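You operate a simulated robot arm through the tools that you are given. There is no shell and no other tool.

You run a simulated robot arm. Do the job below in one go: nothing can be reset, and whatever is moved stays where it is left.

JOB
Wrap the white stack in film and put it in the shipping carton.
Fine: centre it on the turntable, swing the film arm in, crank till it is wrapped all round, swing the arm out. Where these are worked on the way, their far stop is far enough and under half their travel is too little: film arm.

It is judged by the outcome, as a careful person would: the job done as asked, and still so three seconds after it is handed in. It fails if anything else is knocked over, pushed out of place, dropped, spilled or broken.

ROBOT AND FRAMES
A 6-joint arm with a two-finger gripper, fixed in place. Base frame: the origin is on the floor under the middle of its stand, x ahead of it, y to its left, z up. Units: m, degrees, N and s.
It reaches about 1.417 m from its shoulder. Its first joint turns from -166.0 to 166.0 degrees. Payload 3.43 kg.
Tool frame: the origin (TCP) lies between the finger pads and is the grasp point; the fingertips stand 0.02 m ahead of it; z points along the fingers, y is the line along which they close. The gripper opens to 0.19 m; its body begins 0.248 m behind the TCP.
Orientation is that of the tool frame in the base frame, as a unit quaternion [w, x, y, z]. With the fingers straight down and closing along the base's y, the tool's x points along the base's -x, its y along +y and its z along -z.

CONTROLS
- The arm moves only by the tool nudge_tool. Its argument "targets" is a list that holds one entry, the list of rows, each a list of 7 numbers: the shift along the tool's x, y, z in units of 400 mm (1.0 is 400 mm), then the turn, a rotation vector about the tool's x, y, z in units of 60 degrees (1.0 is 60 degrees), then the gripper command, from -1 (fully open) to 1 (shut), values between in proportion. In form: [[[x, y, z, ax, ay, az, claw], ...]]. A call has 1 to 20 rows; each row is the pose to reach, as a shift and turn from the pose commanded when the call began, along the tool's axes at that moment. A call with a number of a shift or a turn outside -1 to 1 is refused whole. Rows are played at 5 a second. More than 0.05 m and 8.6 degrees between two rows, or a gripper value outside its range, and nothing of the call is played. Where a pose cannot be reached the arm comes as near as it can. A force on the tool above 40 N (or 10 N above the force at the start of the call, whichever is more), or a blocked arm, ends the call early, and 0.2 s more pass. The fingers move at their own pace (about 0.153 m/s each) and stop on an object; they squeeze with about 42 N. The grip force told is the motor's: it shows also when the fingers shut on nothing. Time passes only in rows, and 0.2 s behind the last, so rows that repeat a pose let the fingers close. The reply holds the time, the measured pose of the TCP, the force on the tool along the base axes, the opening and the grip force, in the units named above and with some noise, with the torque about the TCP (base axes, N m) and any sound that the robot's microphone picked up.
- Cameras (640 x 400 px; columns grow to the right, rows downward): "scene" is fixed at [0.2209, -0.6513, 1.4924]; the picture's right is [0.74, -0.68, 0.00], its down [-0.35, -0.38, -0.86] and it looks along [0.58, 0.63, -0.52] (base axes); focal length 272 px, centre (320, 200). "wrist" rides on the gripper at [0.07, -0.008, -0.288] in the tool frame; the picture's right is [0.12, 0.99, 0.00], its down [-0.96, 0.11, -0.25] and it looks along [-0.24, 0.03, 0.97] (tool axes); focal length 261 px, centre (320, 200). There is no depth. A picture from a camera that has moved, and an enlarged one, comes with that camera's place and axes in the base frame and with its lens.
- grab_frame(camera): a new picture of that camera. It takes no simulated time.
- slide_trunk(by): moves the trunk up (or, below 0, down) by that many m; the arm rides with it, the base frame stays. It gives what a move gives, with no picture.
- zoom(camera, box): a new picture of the part [left, top, right, bottom] of that camera's present view, enlarged. It takes no simulated time.
- hand_in(): hands the job in; it is judged then, once.

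Nothing tells you positions but the pictures and the camera data. Unless the task says otherwise, let go and move clear before handing in.

The tools are called after "Emit:" by a JSON object that holds its "method" and its "body". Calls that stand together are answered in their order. nudge_tool: Moves the arm, as the interface text tells. Its arguments: {"type":"object","properties":{"targets":{"type":"array","items":{"type":"array","items":{"type":"array","items":{"type":"number"}}}}},"required":["targets"]} The other tools are called the same way: slide_trunk (by) moves the trunk up or down; grab_frame (camera) takes a picture; zoom (camera, box) takes an enlarged picture of a part of a camera's view; hand_in () hands the job in.

At the start:

```text
t: 0.0
tcp_pos: [0.7466, -0.0094, 1.3944]
tcp_rot: [0.001, 0.0, 1.0, 0.0]
wrist_force: [0.4, -0.1, 0.1]
ft_torque: [0.0, -0.03, 0.02]
width: 0.19
gripper_force: 0.0
trunk travel left (down, up): [-0.35, 0.09]
```

scene: 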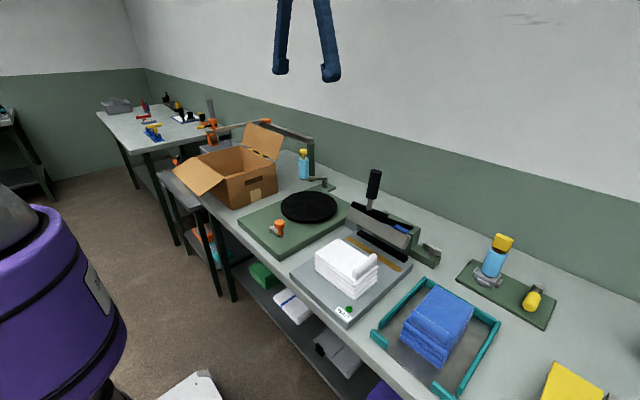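
wrist: 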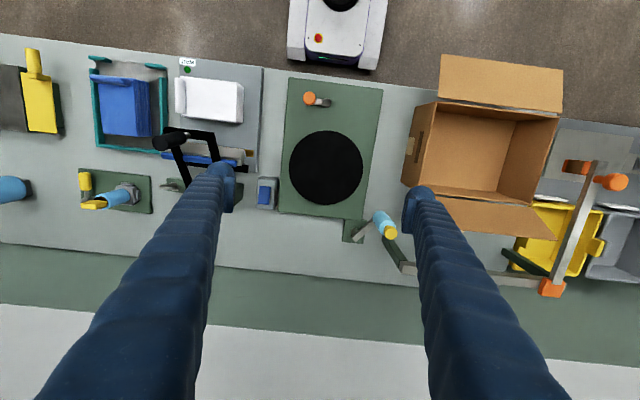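

I see a bench with a turntable (black disc on a green plate), a white stack on a grey weighing or cutting plate, an open carton to its left, and what looks like a film arm near the carton. I'll take closer pictures before moving anything.

Emit:
{"method": "zoom", "body": {"camera": "scene", "box": [160, 100, 360, 225]}}

Emit:
{"method": "zoom", "body": {"camera": "scene", "box": [270, 160, 470, 340]}}

Emit:
{"method": "zoom", "body": {"camera": "wrist", "box": [260, 60, 640, 300]}}

Emit:
{"method": "zoom", "body": {"camera": "wrist", "box": [60, 40, 300, 230]}}

```text
3.20 times, centred on (260, 162) of scene
camera zoom: at [0.2209, -0.6513, 1.4924], right [0.74, -0.68, 0.0], down [-0.35, -0.38, -0.86], along [0.58, 0.63, -0.52], focal length 869 px, centre (512, 320)
```

zoom: 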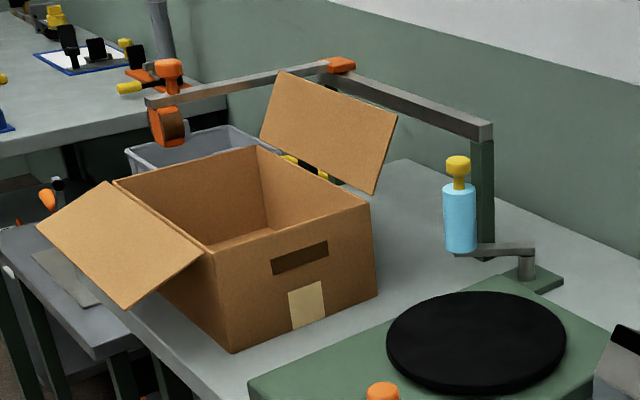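

```text
2.22 times, centred on (370, 250) of scene
camera zoom: at [0.2209, -0.6513, 1.4924], right [0.74, -0.68, 0.0], down [-0.35, -0.38, -0.86], along [0.58, 0.63, -0.52], focal length 604 px, centre (209, 89)
```

zoom: 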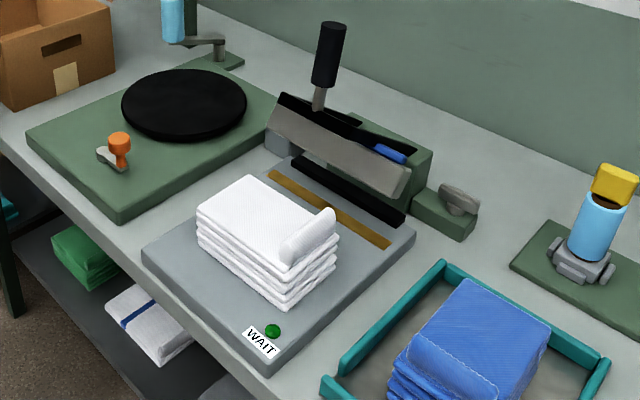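

```text
1.67 times, centred on (450, 180) of wrist
camera zoom: at [0.676, -0.0178, 1.6827], right [-0.12, 0.99, 0.0], down [0.96, 0.12, 0.25], along [0.24, 0.03, -0.97], focal length 434 px, centre (103, 233)
```

zoom: 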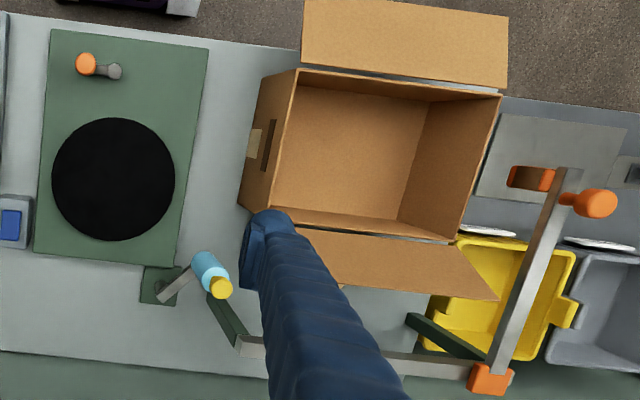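

```text
2.11 times, centred on (180, 135) of wrist
camera zoom: at [0.676, -0.0178, 1.6827], right [-0.12, 0.99, 0.0], down [0.96, 0.12, 0.25], along [0.24, 0.03, -0.97], focal length 549 px, centre (615, 337)
```

zoom: 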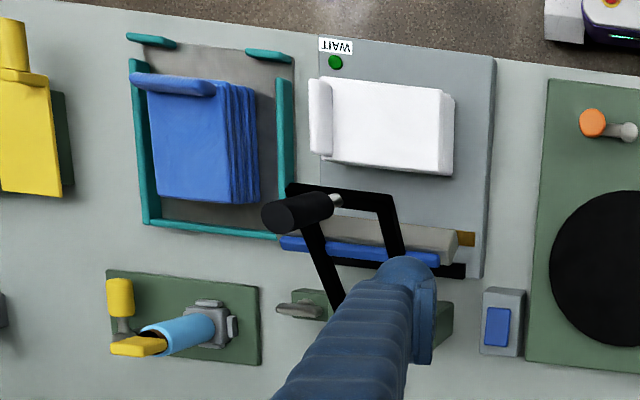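

The turntable disc comes out near (0.766, 0.007), with its top at about z 0.944. The cyan roll with a yellow knob on a short link looks like the film arm, and the orange knob looks like the crank. I'll zoom in further for detail before moving.

Emit:
{"method": "zoom", "body": {"camera": "scene", "box": [290, 230, 390, 330]}}

Emit:
{"method": "zoom", "body": {"camera": "scene", "box": [230, 140, 360, 260]}}

Emit:
{"method": "zoom", "body": {"camera": "wrist", "box": [270, 70, 420, 260]}}

Emit:
{"method": "zoom", "body": {"camera": "wrist", "box": [150, 50, 280, 200]}}

```text
4.00 times, centred on (340, 280) of scene
camera zoom: at [0.2209, -0.6513, 1.4924], right [0.74, -0.68, 0.0], down [-0.35, -0.38, -0.86], along [0.58, 0.63, -0.52], focal length 1087 px, centre (240, -120)
```

zoom: 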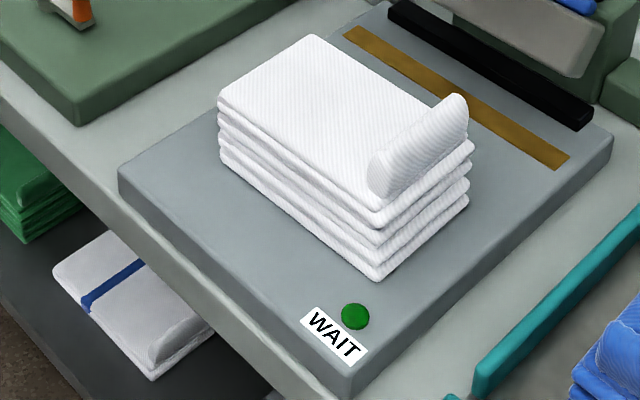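

```text
3.33 times, centred on (295, 200) of scene
camera zoom: at [0.2209, -0.6513, 1.4924], right [0.74, -0.68, 0.0], down [-0.35, -0.38, -0.86], along [0.58, 0.63, -0.52], focal length 906 px, centre (403, 200)
```

zoom: 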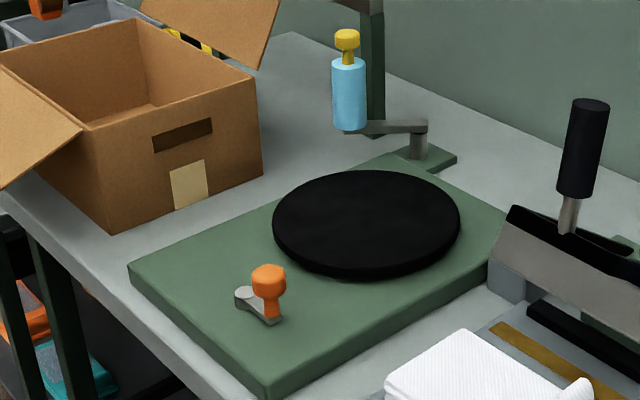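

```text
2.11 times, centred on (345, 165) of wrist
camera zoom: at [0.676, -0.0178, 1.6827], right [-0.12, 0.99, 0.0], down [0.96, 0.12, 0.25], along [0.24, 0.03, -0.97], focal length 549 px, centre (267, 274)
```

zoom: 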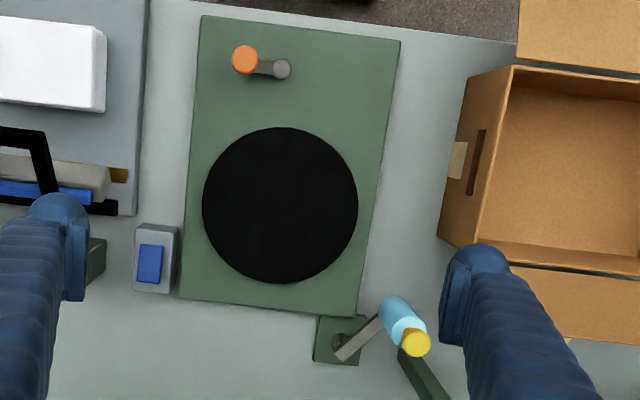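

```text
2.67 times, centred on (215, 125) of wrist
camera zoom: at [0.676, -0.0178, 1.6827], right [-0.12, 0.99, 0.0], down [0.96, 0.12, 0.25], along [0.24, 0.03, -0.97], focal length 695 px, centre (600, 400)
```

zoom: 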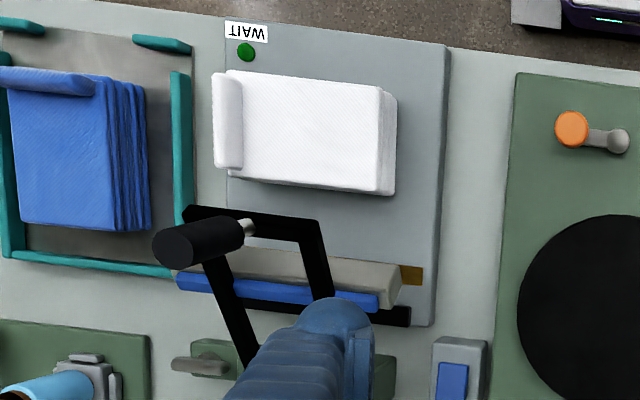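

The white stack lies near (0.627, -0.31) on the sealer plate. The sealer's lever handle stands close behind it, top near (0.72, -0.305, 1.21). I'll move the wrist camera over the stack at a safe height to measure it.

Emit:
{"method": "nudge_tool", "body": {"targets": [[[0.0367, -0.0725, 0.0225, 0, 0, 0, -1], [0.0735, -0.145, 0.045, 0, 0, 0, -1], [0.11, -0.2175, 0.0675, 0, 0, 0, -1], [0.147, -0.29, 0.09, 0, 0, 0, -1], [0.1837, -0.3625, 0.1125, 0, 0, 0, -1], [0.22, -0.435, 0.135, 0, 0, 0, -1], [0.257, -0.5075, 0.1575, 0, 0, 0, -1], [0.294, -0.58, 0.18, 0, 0, 0, -1], [0.33, -0.6525, 0.2025, 0, 0, 0, -1], [0.3675, -0.725, 0.225, 0, 0, 0, -1], [0.3675, -0.725, 0.225, 0, 0, 0, -1]]]}}

Emit:
{"method": "grab_frame", "body": {"camera": "wrist"}}

Emit:
{"method": "grab_frame", "body": {"camera": "scene"}}

```text
t: 2.4
tcp_pos: [0.5992, -0.2996, 1.3046]
tcp_rot: [-0.001, -0.001, 1.0, 0.0]
wrist_force: [-0.5, -0.2, 0.0]
ft_torque: [0.0, 0.04, -0.01]
width: 0.1903
gripper_force: 0.0
trunk travel left (down, up): [-0.35, 0.09]
```

```text
taken
camera wrist: at [0.5278, -0.3074, 1.593], right [-0.12, 0.99, 0.0], down [0.96, 0.12, 0.25], along [0.24, 0.03, -0.97], focal length 261 px, centre (320, 200)
```

wrist: 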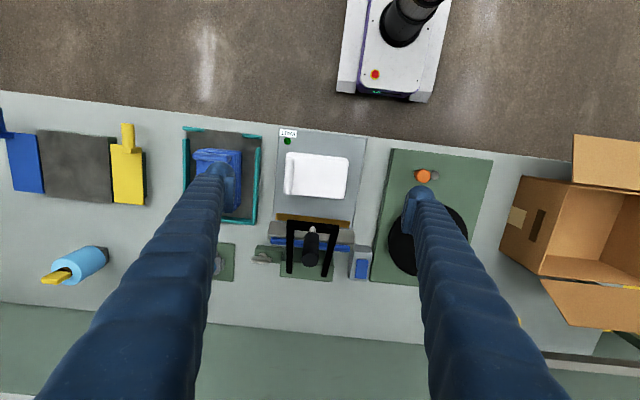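

```text
taken
```

scene: 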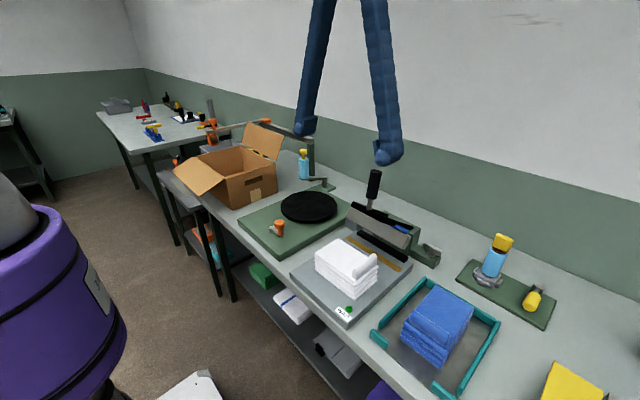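

Emit:
{"method": "zoom", "body": {"camera": "wrist", "box": [250, 110, 380, 290]}}

Emit:
{"method": "zoom", "body": {"camera": "wrist", "box": [340, 120, 540, 300]}}

```text
2.22 times, centred on (315, 200) of wrist
camera zoom: at [0.5278, -0.3074, 1.593], right [-0.12, 0.99, 0.0], down [0.96, 0.12, 0.25], along [0.24, 0.03, -0.97], focal length 579 px, centre (331, 200)
```

zoom: 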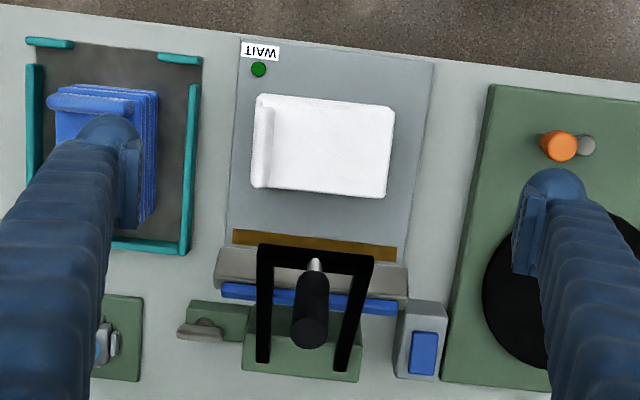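

```text
2.22 times, centred on (440, 210) of wrist
camera zoom: at [0.5278, -0.3074, 1.593], right [-0.12, 0.99, 0.0], down [0.96, 0.12, 0.25], along [0.24, 0.03, -0.97], focal length 579 px, centre (53, 178)
```

zoom: 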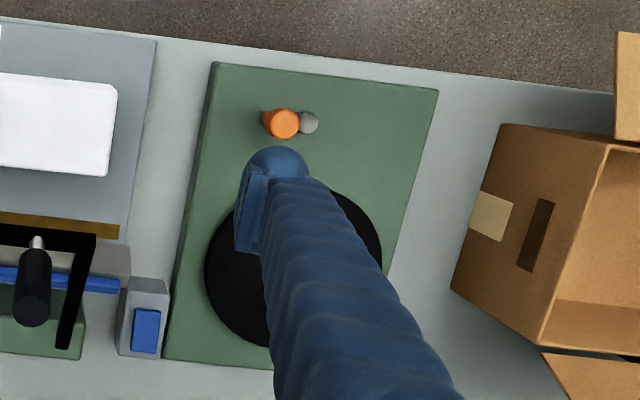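

The stack top measures about 0.141 m along y and 0.098 m along x, centred near (0.621, -0.305) and yawed roughly 2°. Next I'll take the camera over the turntable, film arm and crank to locate those.

Emit:
{"method": "nudge_tool", "body": {"targets": [[[-0.0127, 0.0995, 0, 0, 0, 0, -1], [-0.0254, 0.199, 0, 0, 0, 0, -1], [-0.0381, 0.2985, 0, 0, 0, 0, -1], [-0.0508, 0.398, 0, 0, 0, 0, -1], [-0.0635, 0.4975, 0, 0, 0, 0, -1], [-0.0762, 0.597, 0, 0, 0, 0, -1], [-0.0889, 0.6965, 0, 0, 0, 0, -1], [-0.1016, 0.796, 0, 0, 0, 0, -1], [-0.1143, 0.8955, 0, 0, 0, 0, -1], [-0.127, 0.995, 0, 0, 0, 0, -1], [-0.127, 0.995, 0, 0, 0, 0, -1]]]}}

Emit:
{"method": "grab_frame", "body": {"camera": "wrist"}}

Emit:
{"method": "zoom", "body": {"camera": "wrist", "box": [220, 100, 420, 280]}}

```text
t: 4.8
tcp_pos: [0.6515, 0.0964, 1.3045]
tcp_rot: [0.0, 0.0, 1.0, 0.0]
wrist_force: [-1.1, -0.1, 0.4]
ft_torque: [-0.04, 0.02, -0.01]
width: 0.1899
gripper_force: 0.1
trunk travel left (down, up): [-0.35, 0.09]
```

```text
taken
camera wrist: at [0.5807, 0.0886, 1.5925], right [-0.12, 0.99, 0.0], down [0.96, 0.12, 0.25], along [0.24, 0.03, -0.97], focal length 261 px, centre (320, 200)
```

wrist: 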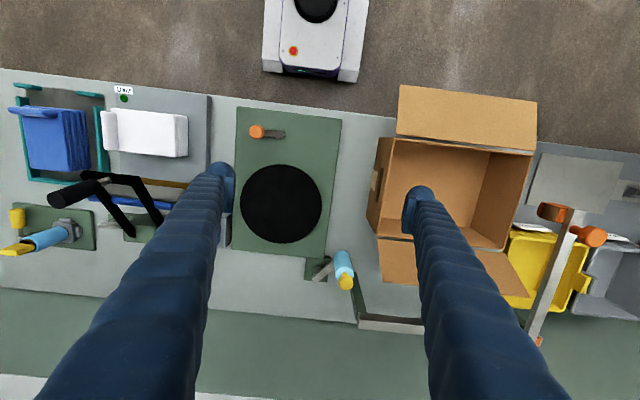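

```text
2.22 times, centred on (320, 190) of wrist
camera zoom: at [0.5807, 0.0886, 1.5925], right [-0.12, 0.99, 0.0], down [0.96, 0.12, 0.25], along [0.24, 0.03, -0.97], focal length 579 px, centre (320, 222)
```

zoom: 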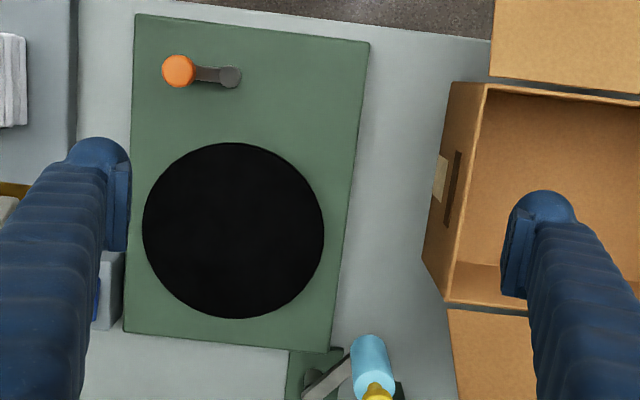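

The disc is at (0.765, 0.010) with its top at z≈0.948, the crank pivot near (0.5935, -0.008), and the crank knob near (0.593, -0.0535) with top z≈0.992. I need a more precise fix on the film arm.

Emit:
{"method": "zoom", "body": {"camera": "wrist", "box": [290, 220, 390, 320]}}

Emit:
{"method": "zoom", "body": {"camera": "scene", "box": [280, 130, 360, 210]}}

Emit:
{"method": "zoom", "body": {"camera": "scene", "box": [250, 205, 310, 255]}}

Emit:
{"method": "zoom", "body": {"camera": "wrist", "box": [340, 70, 560, 310]}}

```text
4.00 times, centred on (340, 270) of wrist
camera zoom: at [0.5807, 0.0886, 1.5925], right [-0.12, 0.99, 0.0], down [0.96, 0.12, 0.25], along [0.24, 0.03, -0.97], focal length 1043 px, centre (240, -80)
```

zoom: 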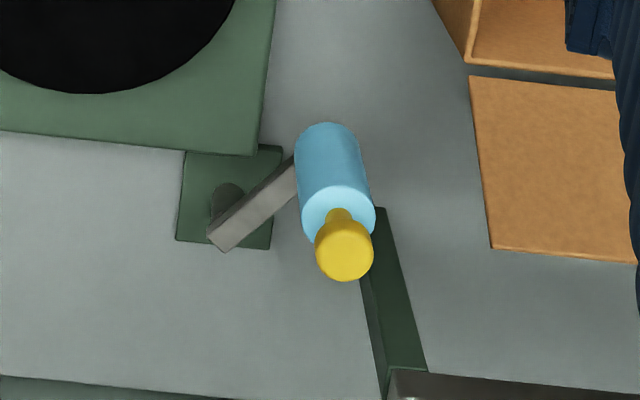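

```text
5.00 times, centred on (320, 170) of scene
camera zoom: at [0.2209, -0.6513, 1.4924], right [0.74, -0.68, 0.0], down [-0.35, -0.38, -0.86], along [0.58, 0.63, -0.52], focal length 1358 px, centre (320, 350)
```

zoom: 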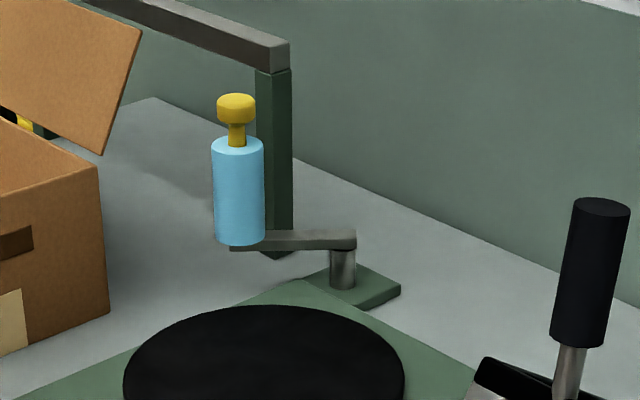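

```text
8.00 times, centred on (280, 230) of scene
camera zoom: at [0.2209, -0.6513, 1.4924], right [0.74, -0.68, 0.0], down [-0.35, -0.38, -0.86], along [0.58, 0.63, -0.52], focal length 2174 px, centre (640, -40)
```

zoom: 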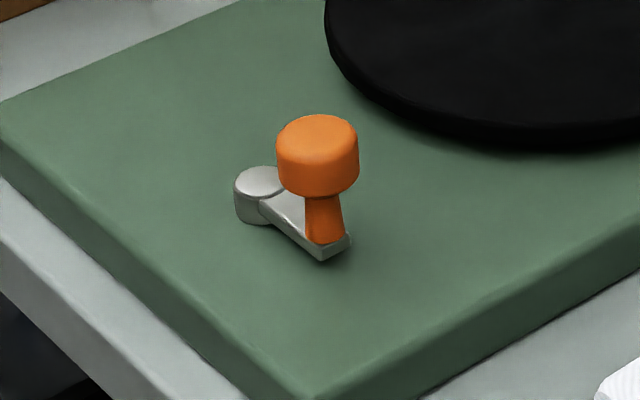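

```text
1.67 times, centred on (450, 190) of wrist
camera zoom: at [0.5807, 0.0886, 1.5925], right [-0.12, 0.99, 0.0], down [0.96, 0.12, 0.25], along [0.24, 0.03, -0.97], focal length 434 px, centre (103, 217)
```

zoom: 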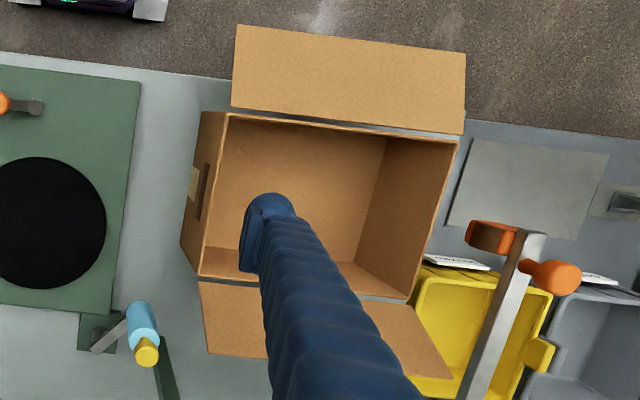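

I've now placed the film arm: pivot near (0.966, 0.125), and roll and yellow knob near (0.889, 0.183) with knob top z≈1.08. The carton opening spans x 0.57–0.79 and y 0.245–0.545, with its rim at z≈1.03. I'll close the gripper here in mid-air to learn the finger shape.

Emit:
{"method": "nudge_tool", "body": {"targets": [[[0, 0, 0, 0, 0, 0, 1], [0, 0, 0, 0, 0, 0, 1], [0, 0, 0, 0, 0, 0, 1], [0, 0, 0, 0, 0, 0, 1], [0, 0, 0, 0, 0, 0, 1]]]}}

Emit:
{"method": "grab_frame", "body": {"camera": "wrist"}}

Emit:
{"method": "grab_frame", "body": {"camera": "scene"}}

```text
t: 6.0
tcp_pos: [0.6526, 0.0969, 1.3054]
tcp_rot: [0.0, -0.001, 1.0, 0.0]
wrist_force: [-0.1, -0.7, 0.1]
ft_torque: [-0.02, 0.01, -0.01]
width: 0.0001
gripper_force: 34.5
trunk travel left (down, up): [-0.35, 0.09]
```

```text
taken
camera wrist: at [0.5808, 0.0884, 1.5926], right [-0.12, 0.99, 0.0], down [0.96, 0.12, 0.25], along [0.24, 0.03, -0.97], focal length 261 px, centre (320, 200)
```

wrist: 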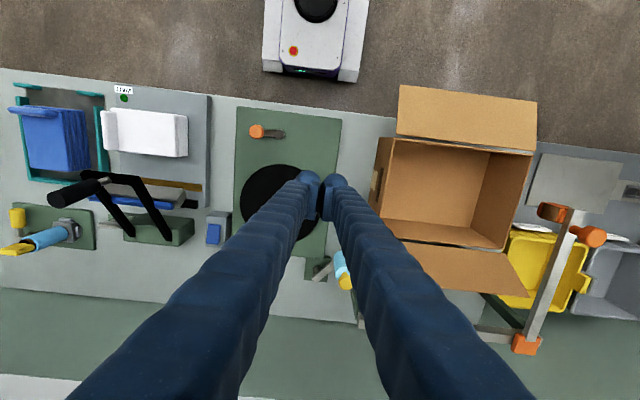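

```text
taken
```

scene: 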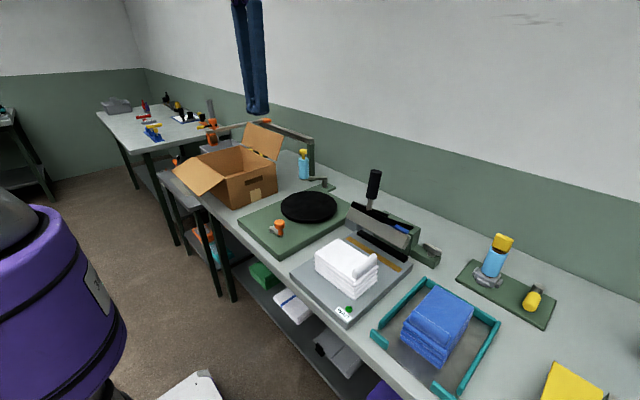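

Emit:
{"method": "zoom", "body": {"camera": "scene", "box": [200, 0, 320, 130]}}

Emit:
{"method": "zoom", "body": {"camera": "wrist", "box": [240, 130, 400, 280]}}

```text
3.08 times, centred on (260, 65) of scene
camera zoom: at [0.2209, -0.6513, 1.4924], right [0.74, -0.68, 0.0], down [-0.35, -0.38, -0.86], along [0.58, 0.63, -0.52], focal length 836 px, centre (505, 615)
```

zoom: 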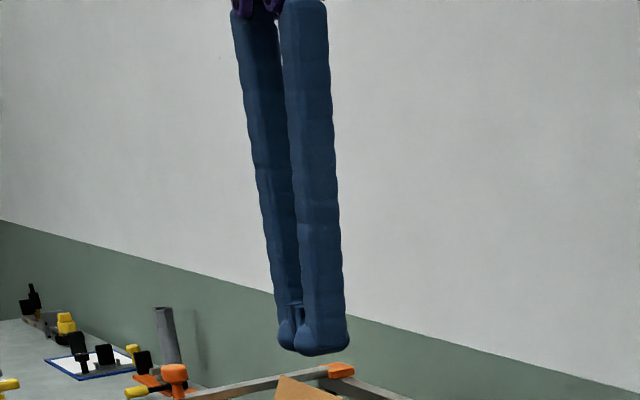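

```text
2.67 times, centred on (320, 205) of wrist
camera zoom: at [0.5808, 0.0884, 1.5926], right [-0.12, 0.99, 0.0], down [0.96, 0.12, 0.25], along [0.24, 0.03, -0.97], focal length 695 px, centre (320, 187)
```

zoom: 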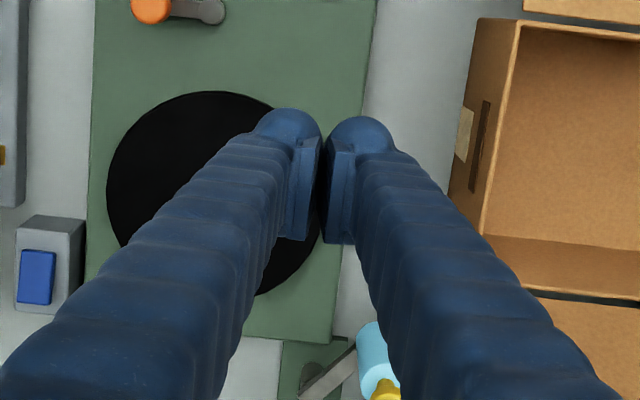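

The gripper closes in parallel, and each finger is about 0.03 m thick. Next I'll return over the stack, partly opened to 0.18 m and turned about 2° to match it. I'll grip it across its long side, which keeps clear of the lever handle.

Emit:
{"method": "nudge_tool", "body": {"targets": [[[0.0088, -0.1, 0, 0, 0, -0.003, -0.895], [0.0175, -0.2, 0, 0, 0, -0.006, -0.895], [0.0263, -0.3, 0, 0, 0, -0.009, -0.895], [0.035, -0.4, 0, 0, 0, -0.012, -0.895], [0.0438, -0.5, 0, 0, 0, -0.015, -0.895], [0.0525, -0.6, 0, 0, 0, -0.018, -0.895], [0.0613, -0.7, 0, 0, 0, -0.021, -0.895], [0.07, -0.8, 0, 0, 0, -0.024, -0.895], [0.0788, -0.9, 0, 0, 0, -0.027, -0.895], [0.0875, -1.0, 0, 0, 0, -0.0293, -0.895], [0.0875, -1.0, 0, 0, 0, -0.0293, -0.895]]]}}

Emit:
{"method": "grab_frame", "body": {"camera": "wrist"}}

Emit:
{"method": "grab_frame", "body": {"camera": "scene"}}

```text
t: 8.4
tcp_pos: [0.6151, -0.301, 1.3047]
tcp_rot: [0.0, -0.015, 1.0, -0.001]
wrist_force: [0.7, 0.5, -0.1]
ft_torque: [0.01, -0.02, 0.02]
width: 0.1802
gripper_force: 0.0
trunk travel left (down, up): [-0.35, 0.09]
```

```text
taken
camera wrist: at [0.5447, -0.3118, 1.593], right [-0.15, 0.99, 0.0], down [0.96, 0.15, 0.25], along [0.24, 0.04, -0.97], focal length 261 px, centre (320, 200)
```

wrist: 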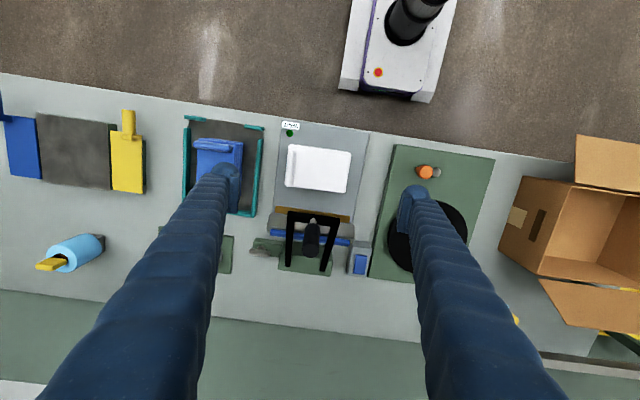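

```text
taken
```

scene: 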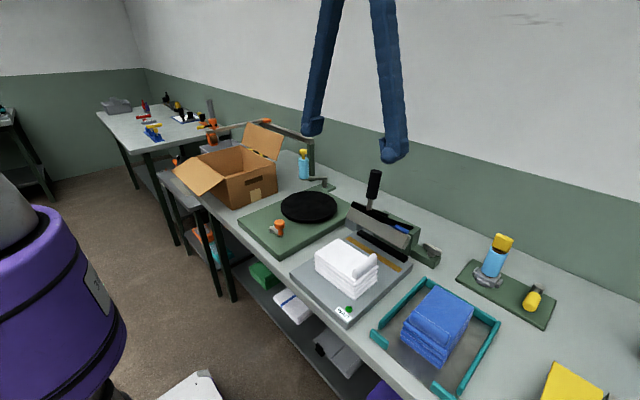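

Emit:
{"method": "nudge_tool", "body": {"targets": [[[-0.002, -0.005, 0.1, 0, 0, 0, -0.895], [-0.004, -0.01, 0.2, 0, 0, 0, -0.895], [-0.005, -0.01, 0.3, 0, 0, 0, -0.895], [-0.005, -0.01, 0.4, 0, 0, 0, -0.895], [-0.005, -0.01, 0.5, 0, 0, 0, -0.895], [-0.005, -0.01, 0.6, 0, 0, 0, -0.895], [-0.005, -0.01, 0.6, 0, 0, 0, -0.895]]]}}

Emit:
{"method": "grab_frame", "body": {"camera": "wrist"}}

Emit:
{"method": "zoom", "body": {"camera": "scene", "box": [270, 130, 430, 330]}}

```text
t: 10.0
tcp_pos: [0.6201, -0.3084, 1.0642]
tcp_rot: [0.0, -0.015, 1.0, 0.0]
wrist_force: [0.8, 0.1, 0.1]
ft_torque: [0.0, -0.02, -0.01]
width: 0.1801
gripper_force: 0.0
trunk travel left (down, up): [-0.35, 0.09]
```

```text
taken
camera wrist: at [0.5492, -0.3191, 1.3532], right [-0.15, 0.99, 0.0], down [0.96, 0.15, 0.25], along [0.24, 0.04, -0.97], focal length 261 px, centre (320, 200)
```

wrist: 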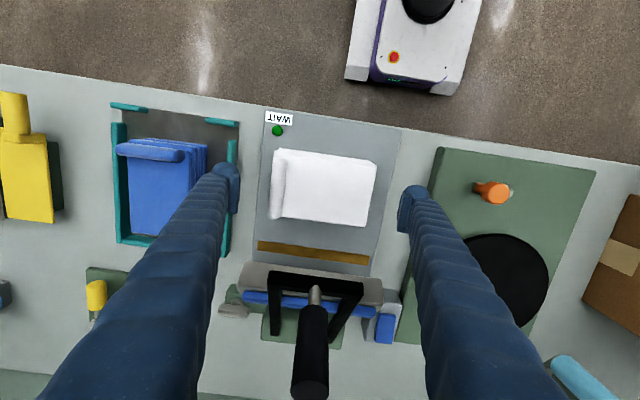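

```text
2.00 times, centred on (350, 230) of scene
camera zoom: at [0.2209, -0.6513, 1.4924], right [0.74, -0.68, 0.0], down [-0.35, -0.38, -0.86], along [0.58, 0.63, -0.52], focal length 543 px, centre (260, 140)
```

zoom: 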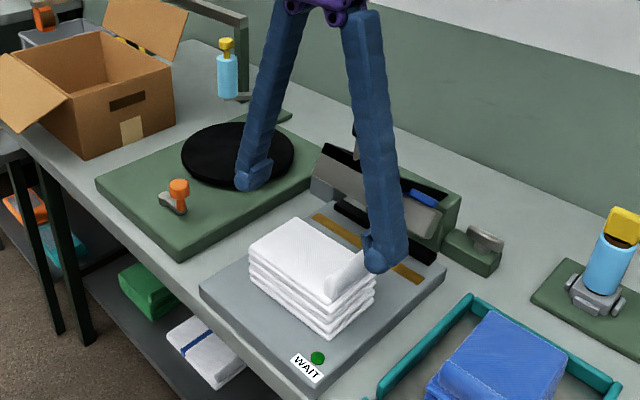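

Emit:
{"method": "zoom", "body": {"camera": "wrist", "box": [210, 110, 430, 260]}}

```text
2.67 times, centred on (320, 185) of wrist
camera zoom: at [0.5492, -0.3191, 1.3532], right [-0.15, 0.99, 0.0], down [0.96, 0.15, 0.25], along [0.24, 0.04, -0.97], focal length 695 px, centre (320, 240)
```

zoom: 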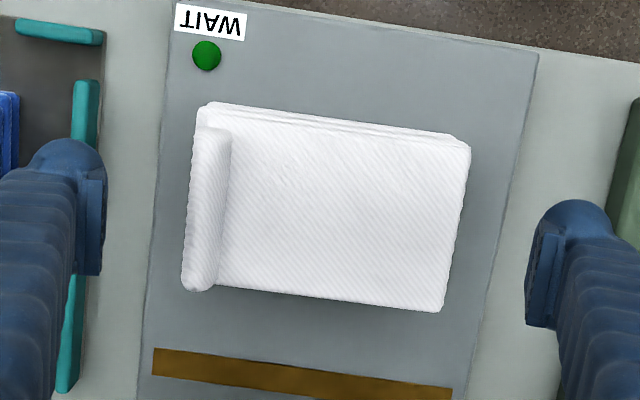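

The stack sits well between the open fingers: centre y≈-0.305, top z≈0.986, plate z≈0.927. I'll lower until the fingertips are about 1 cm above the plate, then close.

Emit:
{"method": "nudge_tool", "body": {"targets": [[[0.003, 0.007, 0.07, 0, 0, 0, -0.895], [0.005, 0.008, 0.14, 0, 0, 0, -0.895], [0.005, 0.008, 0.2, 0, 0, 0, -0.895], [0.005, 0.008, 0.24, 0, 0, 0, -0.895], [0.005, 0.008, 0.265, 0, 0, 0, -0.895], [0.005, 0.008, 0.265, 0, 0, 0, -0.895]]]}}

Emit:
{"method": "zoom", "body": {"camera": "scene", "box": [270, 130, 430, 330]}}

Emit:
{"method": "grab_frame", "body": {"camera": "wrist"}}

```text
t: 11.4
tcp_pos: [0.6161, -0.3024, 0.9603]
tcp_rot: [0.0, -0.016, 1.0, 0.0]
wrist_force: [-0.2, 0.6, -0.8]
ft_torque: [-0.04, -0.02, 0.02]
width: 0.18
gripper_force: 0.0
trunk travel left (down, up): [-0.35, 0.09]
```

```text
2.00 times, centred on (350, 230) of scene
camera zoom: at [0.2209, -0.6513, 1.4924], right [0.74, -0.68, 0.0], down [-0.35, -0.38, -0.86], along [0.58, 0.63, -0.52], focal length 543 px, centre (260, 140)
```

zoom: 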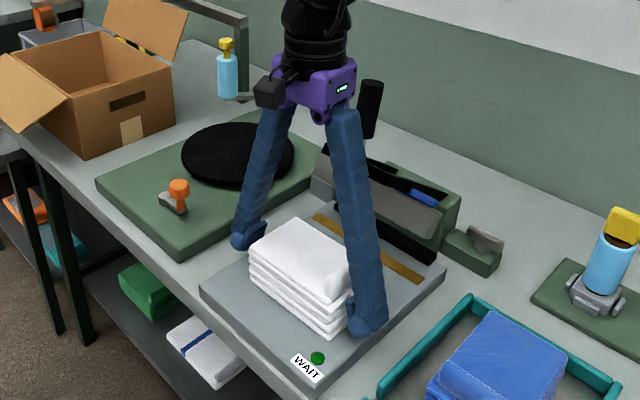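

```text
taken
camera wrist: at [0.5452, -0.3121, 1.2473], right [-0.15, 0.99, 0.0], down [0.96, 0.15, 0.25], along [0.24, 0.04, -0.97], focal length 261 px, centre (320, 200)
```

wrist: 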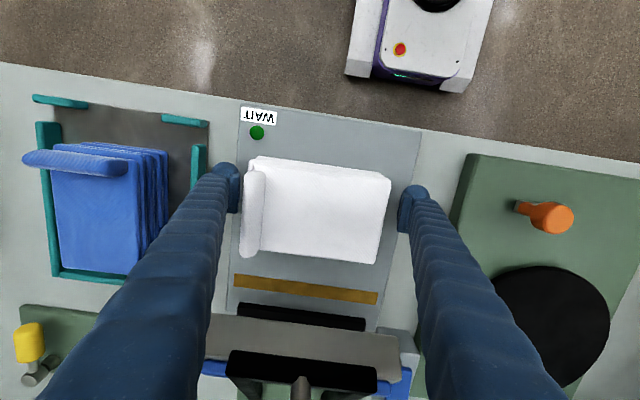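

The fingers straddle the stack with clearance on both sides. Closing on it now.

Emit:
{"method": "nudge_tool", "body": {"targets": [[[0, -0.008, 0, 0, 0, 0, -0.7], [0, -0.008, 0, 0, 0, 0, -0.5], [0, -0.008, 0, 0, 0, 0, 0], [0, -0.008, 0, 0, 0, 0, 1], [0, -0.008, 0, 0, 0, 0, 1], [0, -0.008, 0, 0, 0, 0, 1]]]}}

Emit:
{"method": "grab_frame", "body": {"camera": "wrist"}}

Emit:
{"method": "zoom", "body": {"camera": "scene", "box": [270, 130, 430, 330]}}

```text
t: 12.8
tcp_pos: [0.6154, -0.3051, 0.9582]
tcp_rot: [0.001, -0.016, 1.0, 0.0]
wrist_force: [-2.0, 2.4, 4.1]
ft_torque: [0.39, 0.05, -0.03]
width: 0.1625
gripper_force: 41.8
trunk travel left (down, up): [-0.35, 0.09]
```

```text
taken
camera wrist: at [0.5457, -0.3153, 1.2472], right [-0.15, 0.99, 0.0], down [0.96, 0.15, 0.25], along [0.24, 0.04, -0.97], focal length 261 px, centre (320, 200)
```

wrist: 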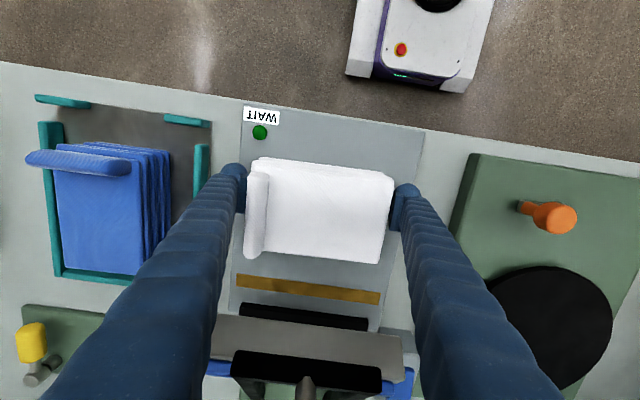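

```text
2.00 times, centred on (350, 230) of scene
camera zoom: at [0.2209, -0.6513, 1.4924], right [0.74, -0.68, 0.0], down [-0.35, -0.38, -0.86], along [0.58, 0.63, -0.52], focal length 543 px, centre (260, 140)
```

zoom: 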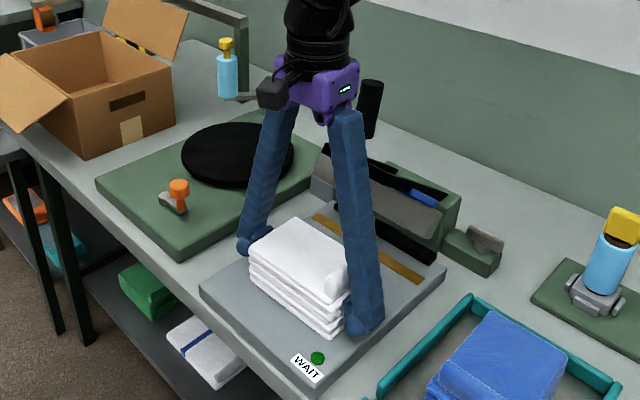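

The stack is gripped: width 0.1625 and a steady 42 N. I'll lift it gently and check.

Emit:
{"method": "nudge_tool", "body": {"targets": [[[0, 0, -0.02, 0, 0, 0, 1], [0, 0, -0.05, 0, 0, 0, 1], [0, 0, -0.1, 0, 0, 0, 1], [0, 0, -0.15, 0, 0, 0, 1], [0, 0, -0.15, 0, 0, 0, 1]]]}}

Emit:
{"method": "grab_frame", "body": {"camera": "wrist"}}

Emit:
{"method": "zoom", "body": {"camera": "scene", "box": [270, 100, 430, 330]}}

```text
t: 14.0
tcp_pos: [0.6156, -0.3045, 1.0183]
tcp_rot: [-0.001, -0.016, 1.0, 0.0]
wrist_force: [0.4, -0.1, -3.7]
ft_torque: [0.0, 0.05, 0.02]
width: 0.1621
gripper_force: 42.2
trunk travel left (down, up): [-0.35, 0.09]
```

```text
taken
camera wrist: at [0.5455, -0.3146, 1.307], right [-0.15, 0.99, 0.0], down [0.96, 0.15, 0.25], along [0.24, 0.04, -0.97], focal length 261 px, centre (320, 200)
```

wrist: 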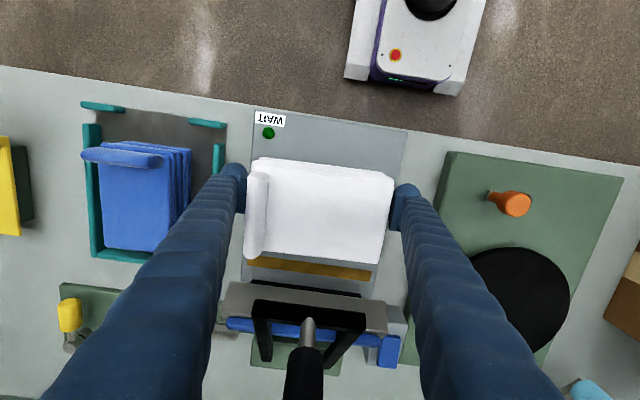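

```text
1.74 times, centred on (350, 215) of scene
camera zoom: at [0.2209, -0.6513, 1.4924], right [0.74, -0.68, 0.0], down [-0.35, -0.38, -0.86], along [0.58, 0.63, -0.52], focal length 472 px, centre (268, 174)
```

zoom: 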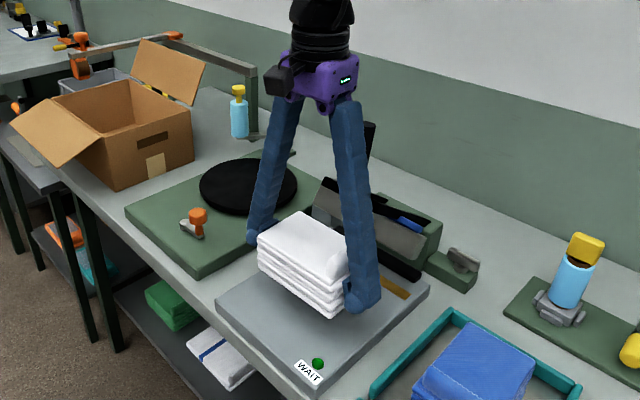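

Emit:
{"method": "zoom", "body": {"camera": "wrist", "box": [220, 130, 420, 280]}}

```text
2.67 times, centred on (320, 205) of wrist
camera zoom: at [0.5455, -0.3146, 1.307], right [-0.15, 0.99, 0.0], down [0.96, 0.15, 0.25], along [0.24, 0.04, -0.97], focal length 695 px, centre (320, 187)
```

zoom: 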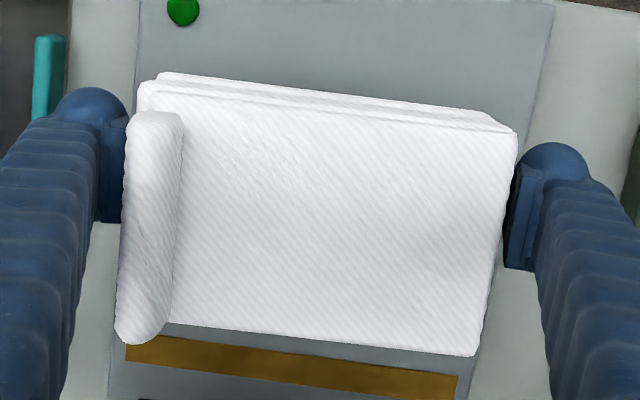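

The lift is clean, with the stack weighing about 3.7 N. The stack centre sits about 12 mm ahead of the TCP in x, so the TCP target over the disc is (0.753, 0.010). I'll carry it up and across now.

Emit:
{"method": "nudge_tool", "body": {"targets": [[[0, 0, -0.0625, 0, 0, 0, 1], [0, 0, -0.125, 0, 0, 0, 1], [0, 0, -0.1875, 0, 0, 0, 1], [0, 0, -0.25, 0, 0, 0, 1], [-0.003, 0.098, -0.25, 0, 0, 0, 1], [-0.006, 0.196, -0.25, 0, 0, 0, 1], [-0.009, 0.295, -0.25, 0, 0, 0, 1], [-0.012, 0.393, -0.25, 0, 0, 0, 1], [-0.015, 0.491, -0.25, 0, 0, 0, 1], [-0.018, 0.59, -0.25, 0, 0, 0, 1], [-0.021, 0.688, -0.25, 0, 0, 0, 1], [-0.0241, 0.786, -0.25, 0, 0, 0, 1], [-0.11, 0.783, -0.25, 0, 0, 0, 1], [-0.195, 0.78, -0.25, 0, 0, 0, 1], [-0.28, 0.778, -0.25, 0, 0, 0, 1], [-0.3665, 0.775, -0.25, 0, 0, 0, 1], [-0.3665, 0.775, -0.25, 0, 0, 0, 1]]]}}

Emit:
{"method": "grab_frame", "body": {"camera": "wrist"}}

Emit:
{"method": "grab_frame", "body": {"camera": "scene"}}

```text
t: 17.6
tcp_pos: [0.7558, 0.0092, 1.119]
tcp_rot: [0.0, -0.016, 1.0, 0.0]
wrist_force: [0.4, -0.6, -3.1]
ft_torque: [-0.04, -0.01, -0.02]
width: 0.1622
gripper_force: 42.1
trunk travel left (down, up): [-0.35, 0.09]
```

```text
taken
camera wrist: at [0.6849, -0.0022, 1.4058], right [-0.15, 0.99, 0.0], down [0.96, 0.15, 0.25], along [0.24, 0.04, -0.97], focal length 261 px, centre (320, 200)
```

wrist: 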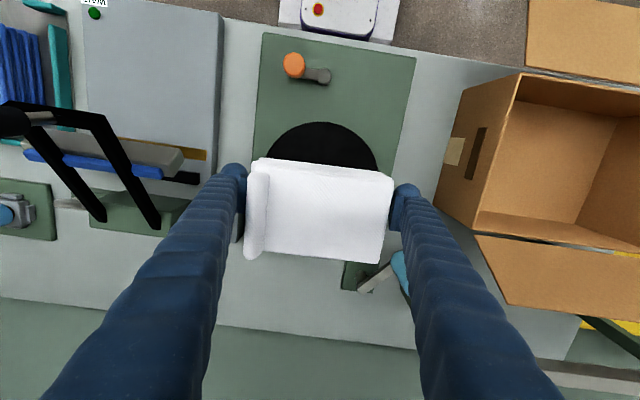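

```text
taken
```

scene: 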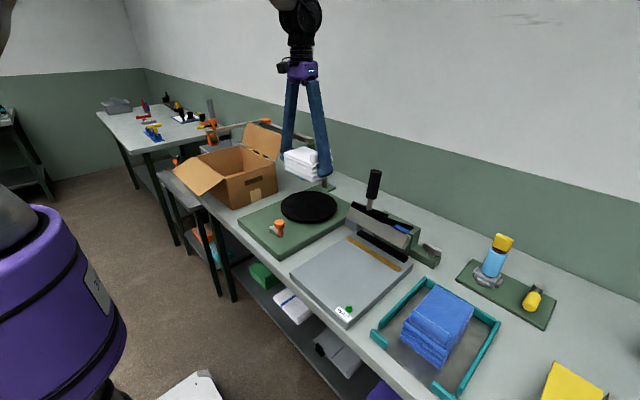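

The stack hangs over the disc, within about 2 mm of centre. I'll apply that correction and lower to just above the disc.

Emit:
{"method": "nudge_tool", "body": {"targets": [[[0.0056, 0.0057, 0.0, 0, 0, 0, 1], [0.0056, 0.0057, 0.08, 0, 0, 0, 1], [0.0056, 0.0057, 0.16, 0, 0, 0, 1], [0.0056, 0.0057, 0.24, 0, 0, 0, 1], [0.0056, 0.0057, 0.3, 0, 0, 0, 1], [0.0056, 0.0057, 0.33, 0, 0, 0, 1], [0.0056, 0.0057, 0.33, 0, 0, 0, 1]]]}}

Emit:
{"method": "zoom", "body": {"camera": "scene", "box": [230, 100, 390, 260]}}

Emit:
{"method": "grab_frame", "body": {"camera": "wrist"}}

```text
t: 19.2
tcp_pos: [0.7522, 0.011, 0.9857]
tcp_rot: [0.0, -0.015, 1.0, 0.0]
wrist_force: [-0.3, 0.0, -3.0]
ft_torque: [-0.02, 0.01, 0.01]
width: 0.1621
gripper_force: 42.6
trunk travel left (down, up): [-0.35, 0.09]
```

```text
2.50 times, centred on (310, 180) of scene
camera zoom: at [0.2209, -0.6513, 1.4924], right [0.74, -0.68, 0.0], down [-0.35, -0.38, -0.86], along [0.58, 0.63, -0.52], focal length 679 px, centre (345, 250)
```

zoom: 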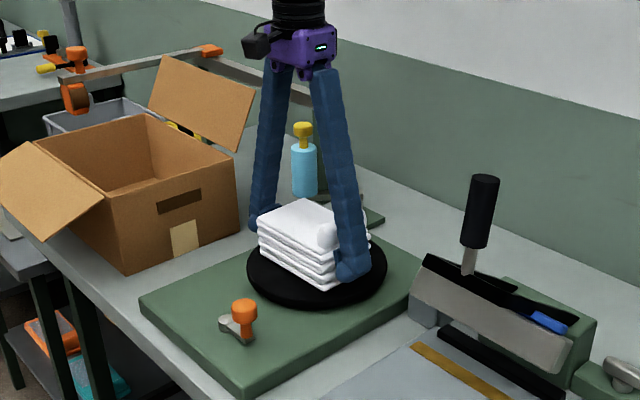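

```text
taken
camera wrist: at [0.6805, 0.0001, 1.2746], right [-0.15, 0.99, 0.0], down [0.96, 0.15, 0.25], along [0.24, 0.04, -0.97], focal length 261 px, centre (320, 200)
```

wrist: 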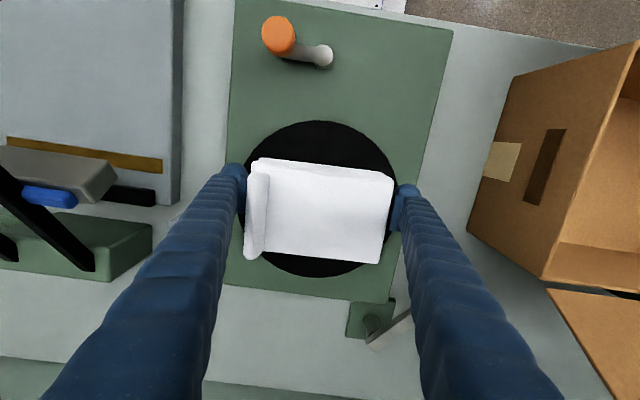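

Emit:
{"method": "nudge_tool", "body": {"targets": [[[-0.002, 0, 0.006, 0, 0, 0, 1], [-0.002, 0, 0.011, 0, 0, 0, 1], [-0.002, 0, 0.015, 0, 0, 0, 1], [-0.002, 0, 0.018, 0, 0, 0, 1], [-0.002, 0, 0.018, 0, 0, 0, 1]]]}}

```text
t: 20.2
tcp_pos: [0.7524, 0.0107, 0.9844]
tcp_rot: [0.003, -0.017, 1.0, 0.0]
wrist_force: [-6.1, -0.9, 13.6]
ft_torque: [1.03, 0.29, 0.41]
width: 0.162
gripper_force: 41.7
trunk travel left (down, up): [-0.35, 0.09]
stopped in row 5: the force on the tool passed its limit at 41 N (the readings are from after the stop); the commanded pose is now the measured one
```

The stack made contact with the disc slightly higher than I estimated, and some downward force remains. I'll check before releasing.

Emit:
{"method": "zoom", "body": {"camera": "scene", "box": [270, 150, 350, 230]}}

Emit:
{"method": "grab_frame", "body": {"camera": "wrist"}}

```text
5.00 times, centred on (310, 190) of scene
camera zoom: at [0.2209, -0.6513, 1.4924], right [0.74, -0.68, 0.0], down [-0.35, -0.38, -0.86], along [0.58, 0.63, -0.52], focal length 1358 px, centre (370, 250)
```

zoom: 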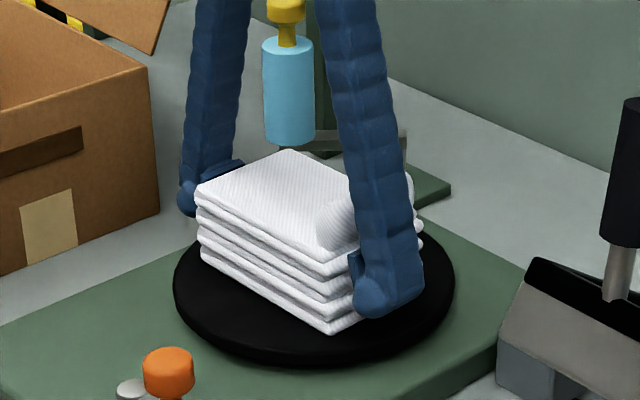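

```text
taken
camera wrist: at [0.6802, 0.0, 1.2718], right [-0.15, 0.99, 0.0], down [0.96, 0.15, 0.25], along [0.25, 0.04, -0.97], focal length 261 px, centre (320, 200)
```

wrist: 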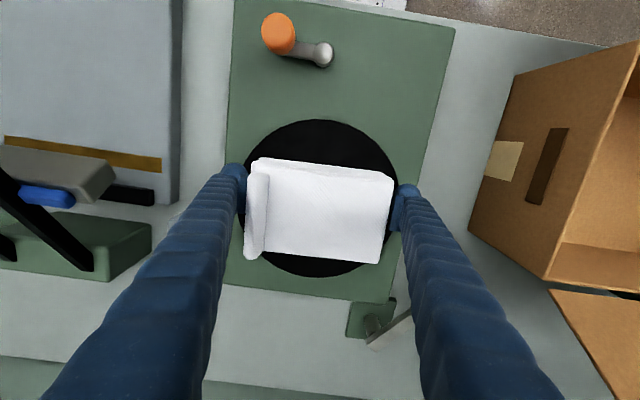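

The stack sits flat and centred on the disc. I'll relieve the pressure slightly, open, and rise straight up.

Emit:
{"method": "nudge_tool", "body": {"targets": [[[0, 0, -0.004, 0, 0, 0, 1], [0, 0, -0.004, 0, 0, 0, 0.5], [0, 0, -0.004, 0, 0, 0, -0.8], [0, 0, -0.004, 0, 0, 0, -0.9], [0, 0, -0.004, 0, 0, 0, -0.92], [0, 0, -0.004, 0, 0, 0, -0.92]]]}}

Emit:
{"method": "grab_frame", "body": {"camera": "wrist"}}

```text
t: 21.6
tcp_pos: [0.7543, 0.0109, 0.9842]
tcp_rot: [0.002, -0.015, 1.0, 0.0]
wrist_force: [0.6, -0.5, 0.0]
ft_torque: [0.01, -0.03, -0.04]
width: 0.182
gripper_force: 0.1
trunk travel left (down, up): [-0.35, 0.09]
```

```text
taken
camera wrist: at [0.6824, 0.0003, 1.2722], right [-0.15, 0.99, 0.0], down [0.96, 0.15, 0.25], along [0.25, 0.04, -0.97], focal length 261 px, centre (320, 200)
```

wrist: 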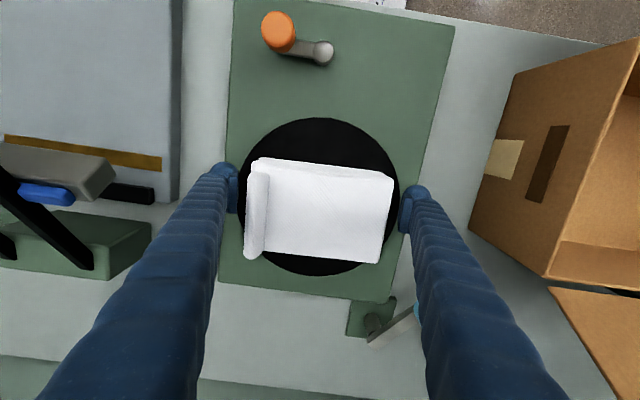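

Emit:
{"method": "nudge_tool", "body": {"targets": [[[0, 0, -0.05, 0, 0, 0, -0.92], [0, 0, -0.15, 0, 0, 0, -0.92], [0, 0, -0.27, 0, 0, 0, -0.92], [0, 0, -0.39, 0, 0, 0, -0.92], [0, 0, -0.51, 0, 0, 0, -0.92], [0, 0, -0.63, 0, 0, 0, -0.92], [0, 0, -0.75, 0, 0, 0, -0.92], [0, 0, -0.75, 0, 0, 0, -0.92]]]}}

Emit:
{"method": "grab_frame", "body": {"camera": "wrist"}}

Emit:
{"method": "zoom", "body": {"camera": "scene", "box": [230, 110, 390, 260]}}

Emit:
{"method": "zoom", "body": {"camera": "wrist", "box": [220, 80, 420, 280]}}

```text
t: 23.4
tcp_pos: [0.7517, 0.0128, 1.2855]
tcp_rot: [0.001, -0.016, 1.0, 0.0]
wrist_force: [0.1, -0.4, 0.2]
ft_torque: [0.01, 0.02, 0.0]
width: 0.1823
gripper_force: 0.1
trunk travel left (down, up): [-0.35, 0.09]
```

```text
taken
camera wrist: at [0.6819, 0.0017, 1.5737], right [-0.15, 0.99, 0.0], down [0.96, 0.15, 0.25], along [0.25, 0.04, -0.97], focal length 261 px, centre (320, 200)
```

wrist: 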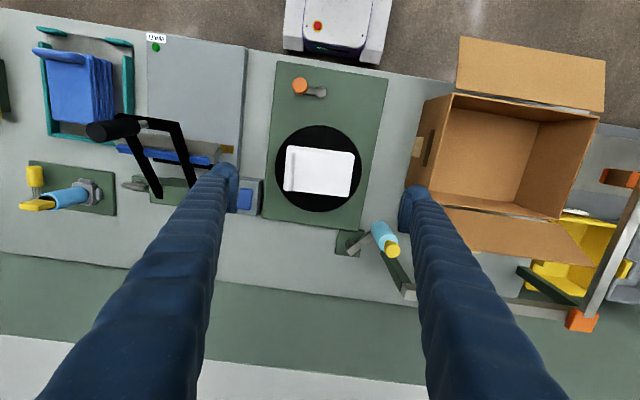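

```text
2.67 times, centred on (310, 185) of scene
camera zoom: at [0.2209, -0.6513, 1.4924], right [0.74, -0.68, 0.0], down [-0.35, -0.38, -0.86], along [0.58, 0.63, -0.52], focal length 724 px, centre (347, 240)
```

zoom: 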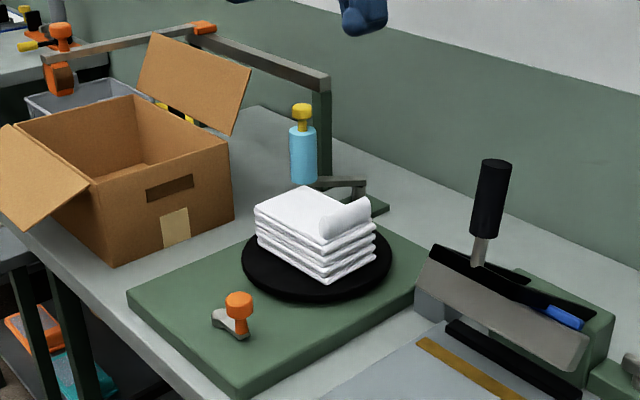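

```text
2.00 times, centred on (320, 180) of wrist
camera zoom: at [0.6819, 0.0017, 1.5737], right [-0.15, 0.99, 0.0], down [0.96, 0.15, 0.25], along [0.25, 0.04, -0.97], focal length 521 px, centre (320, 240)
```

zoom: 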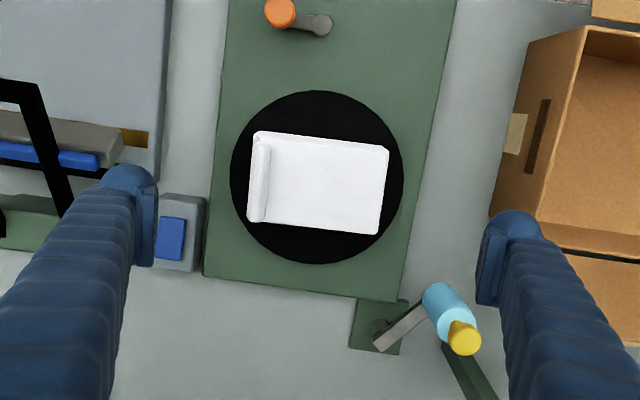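

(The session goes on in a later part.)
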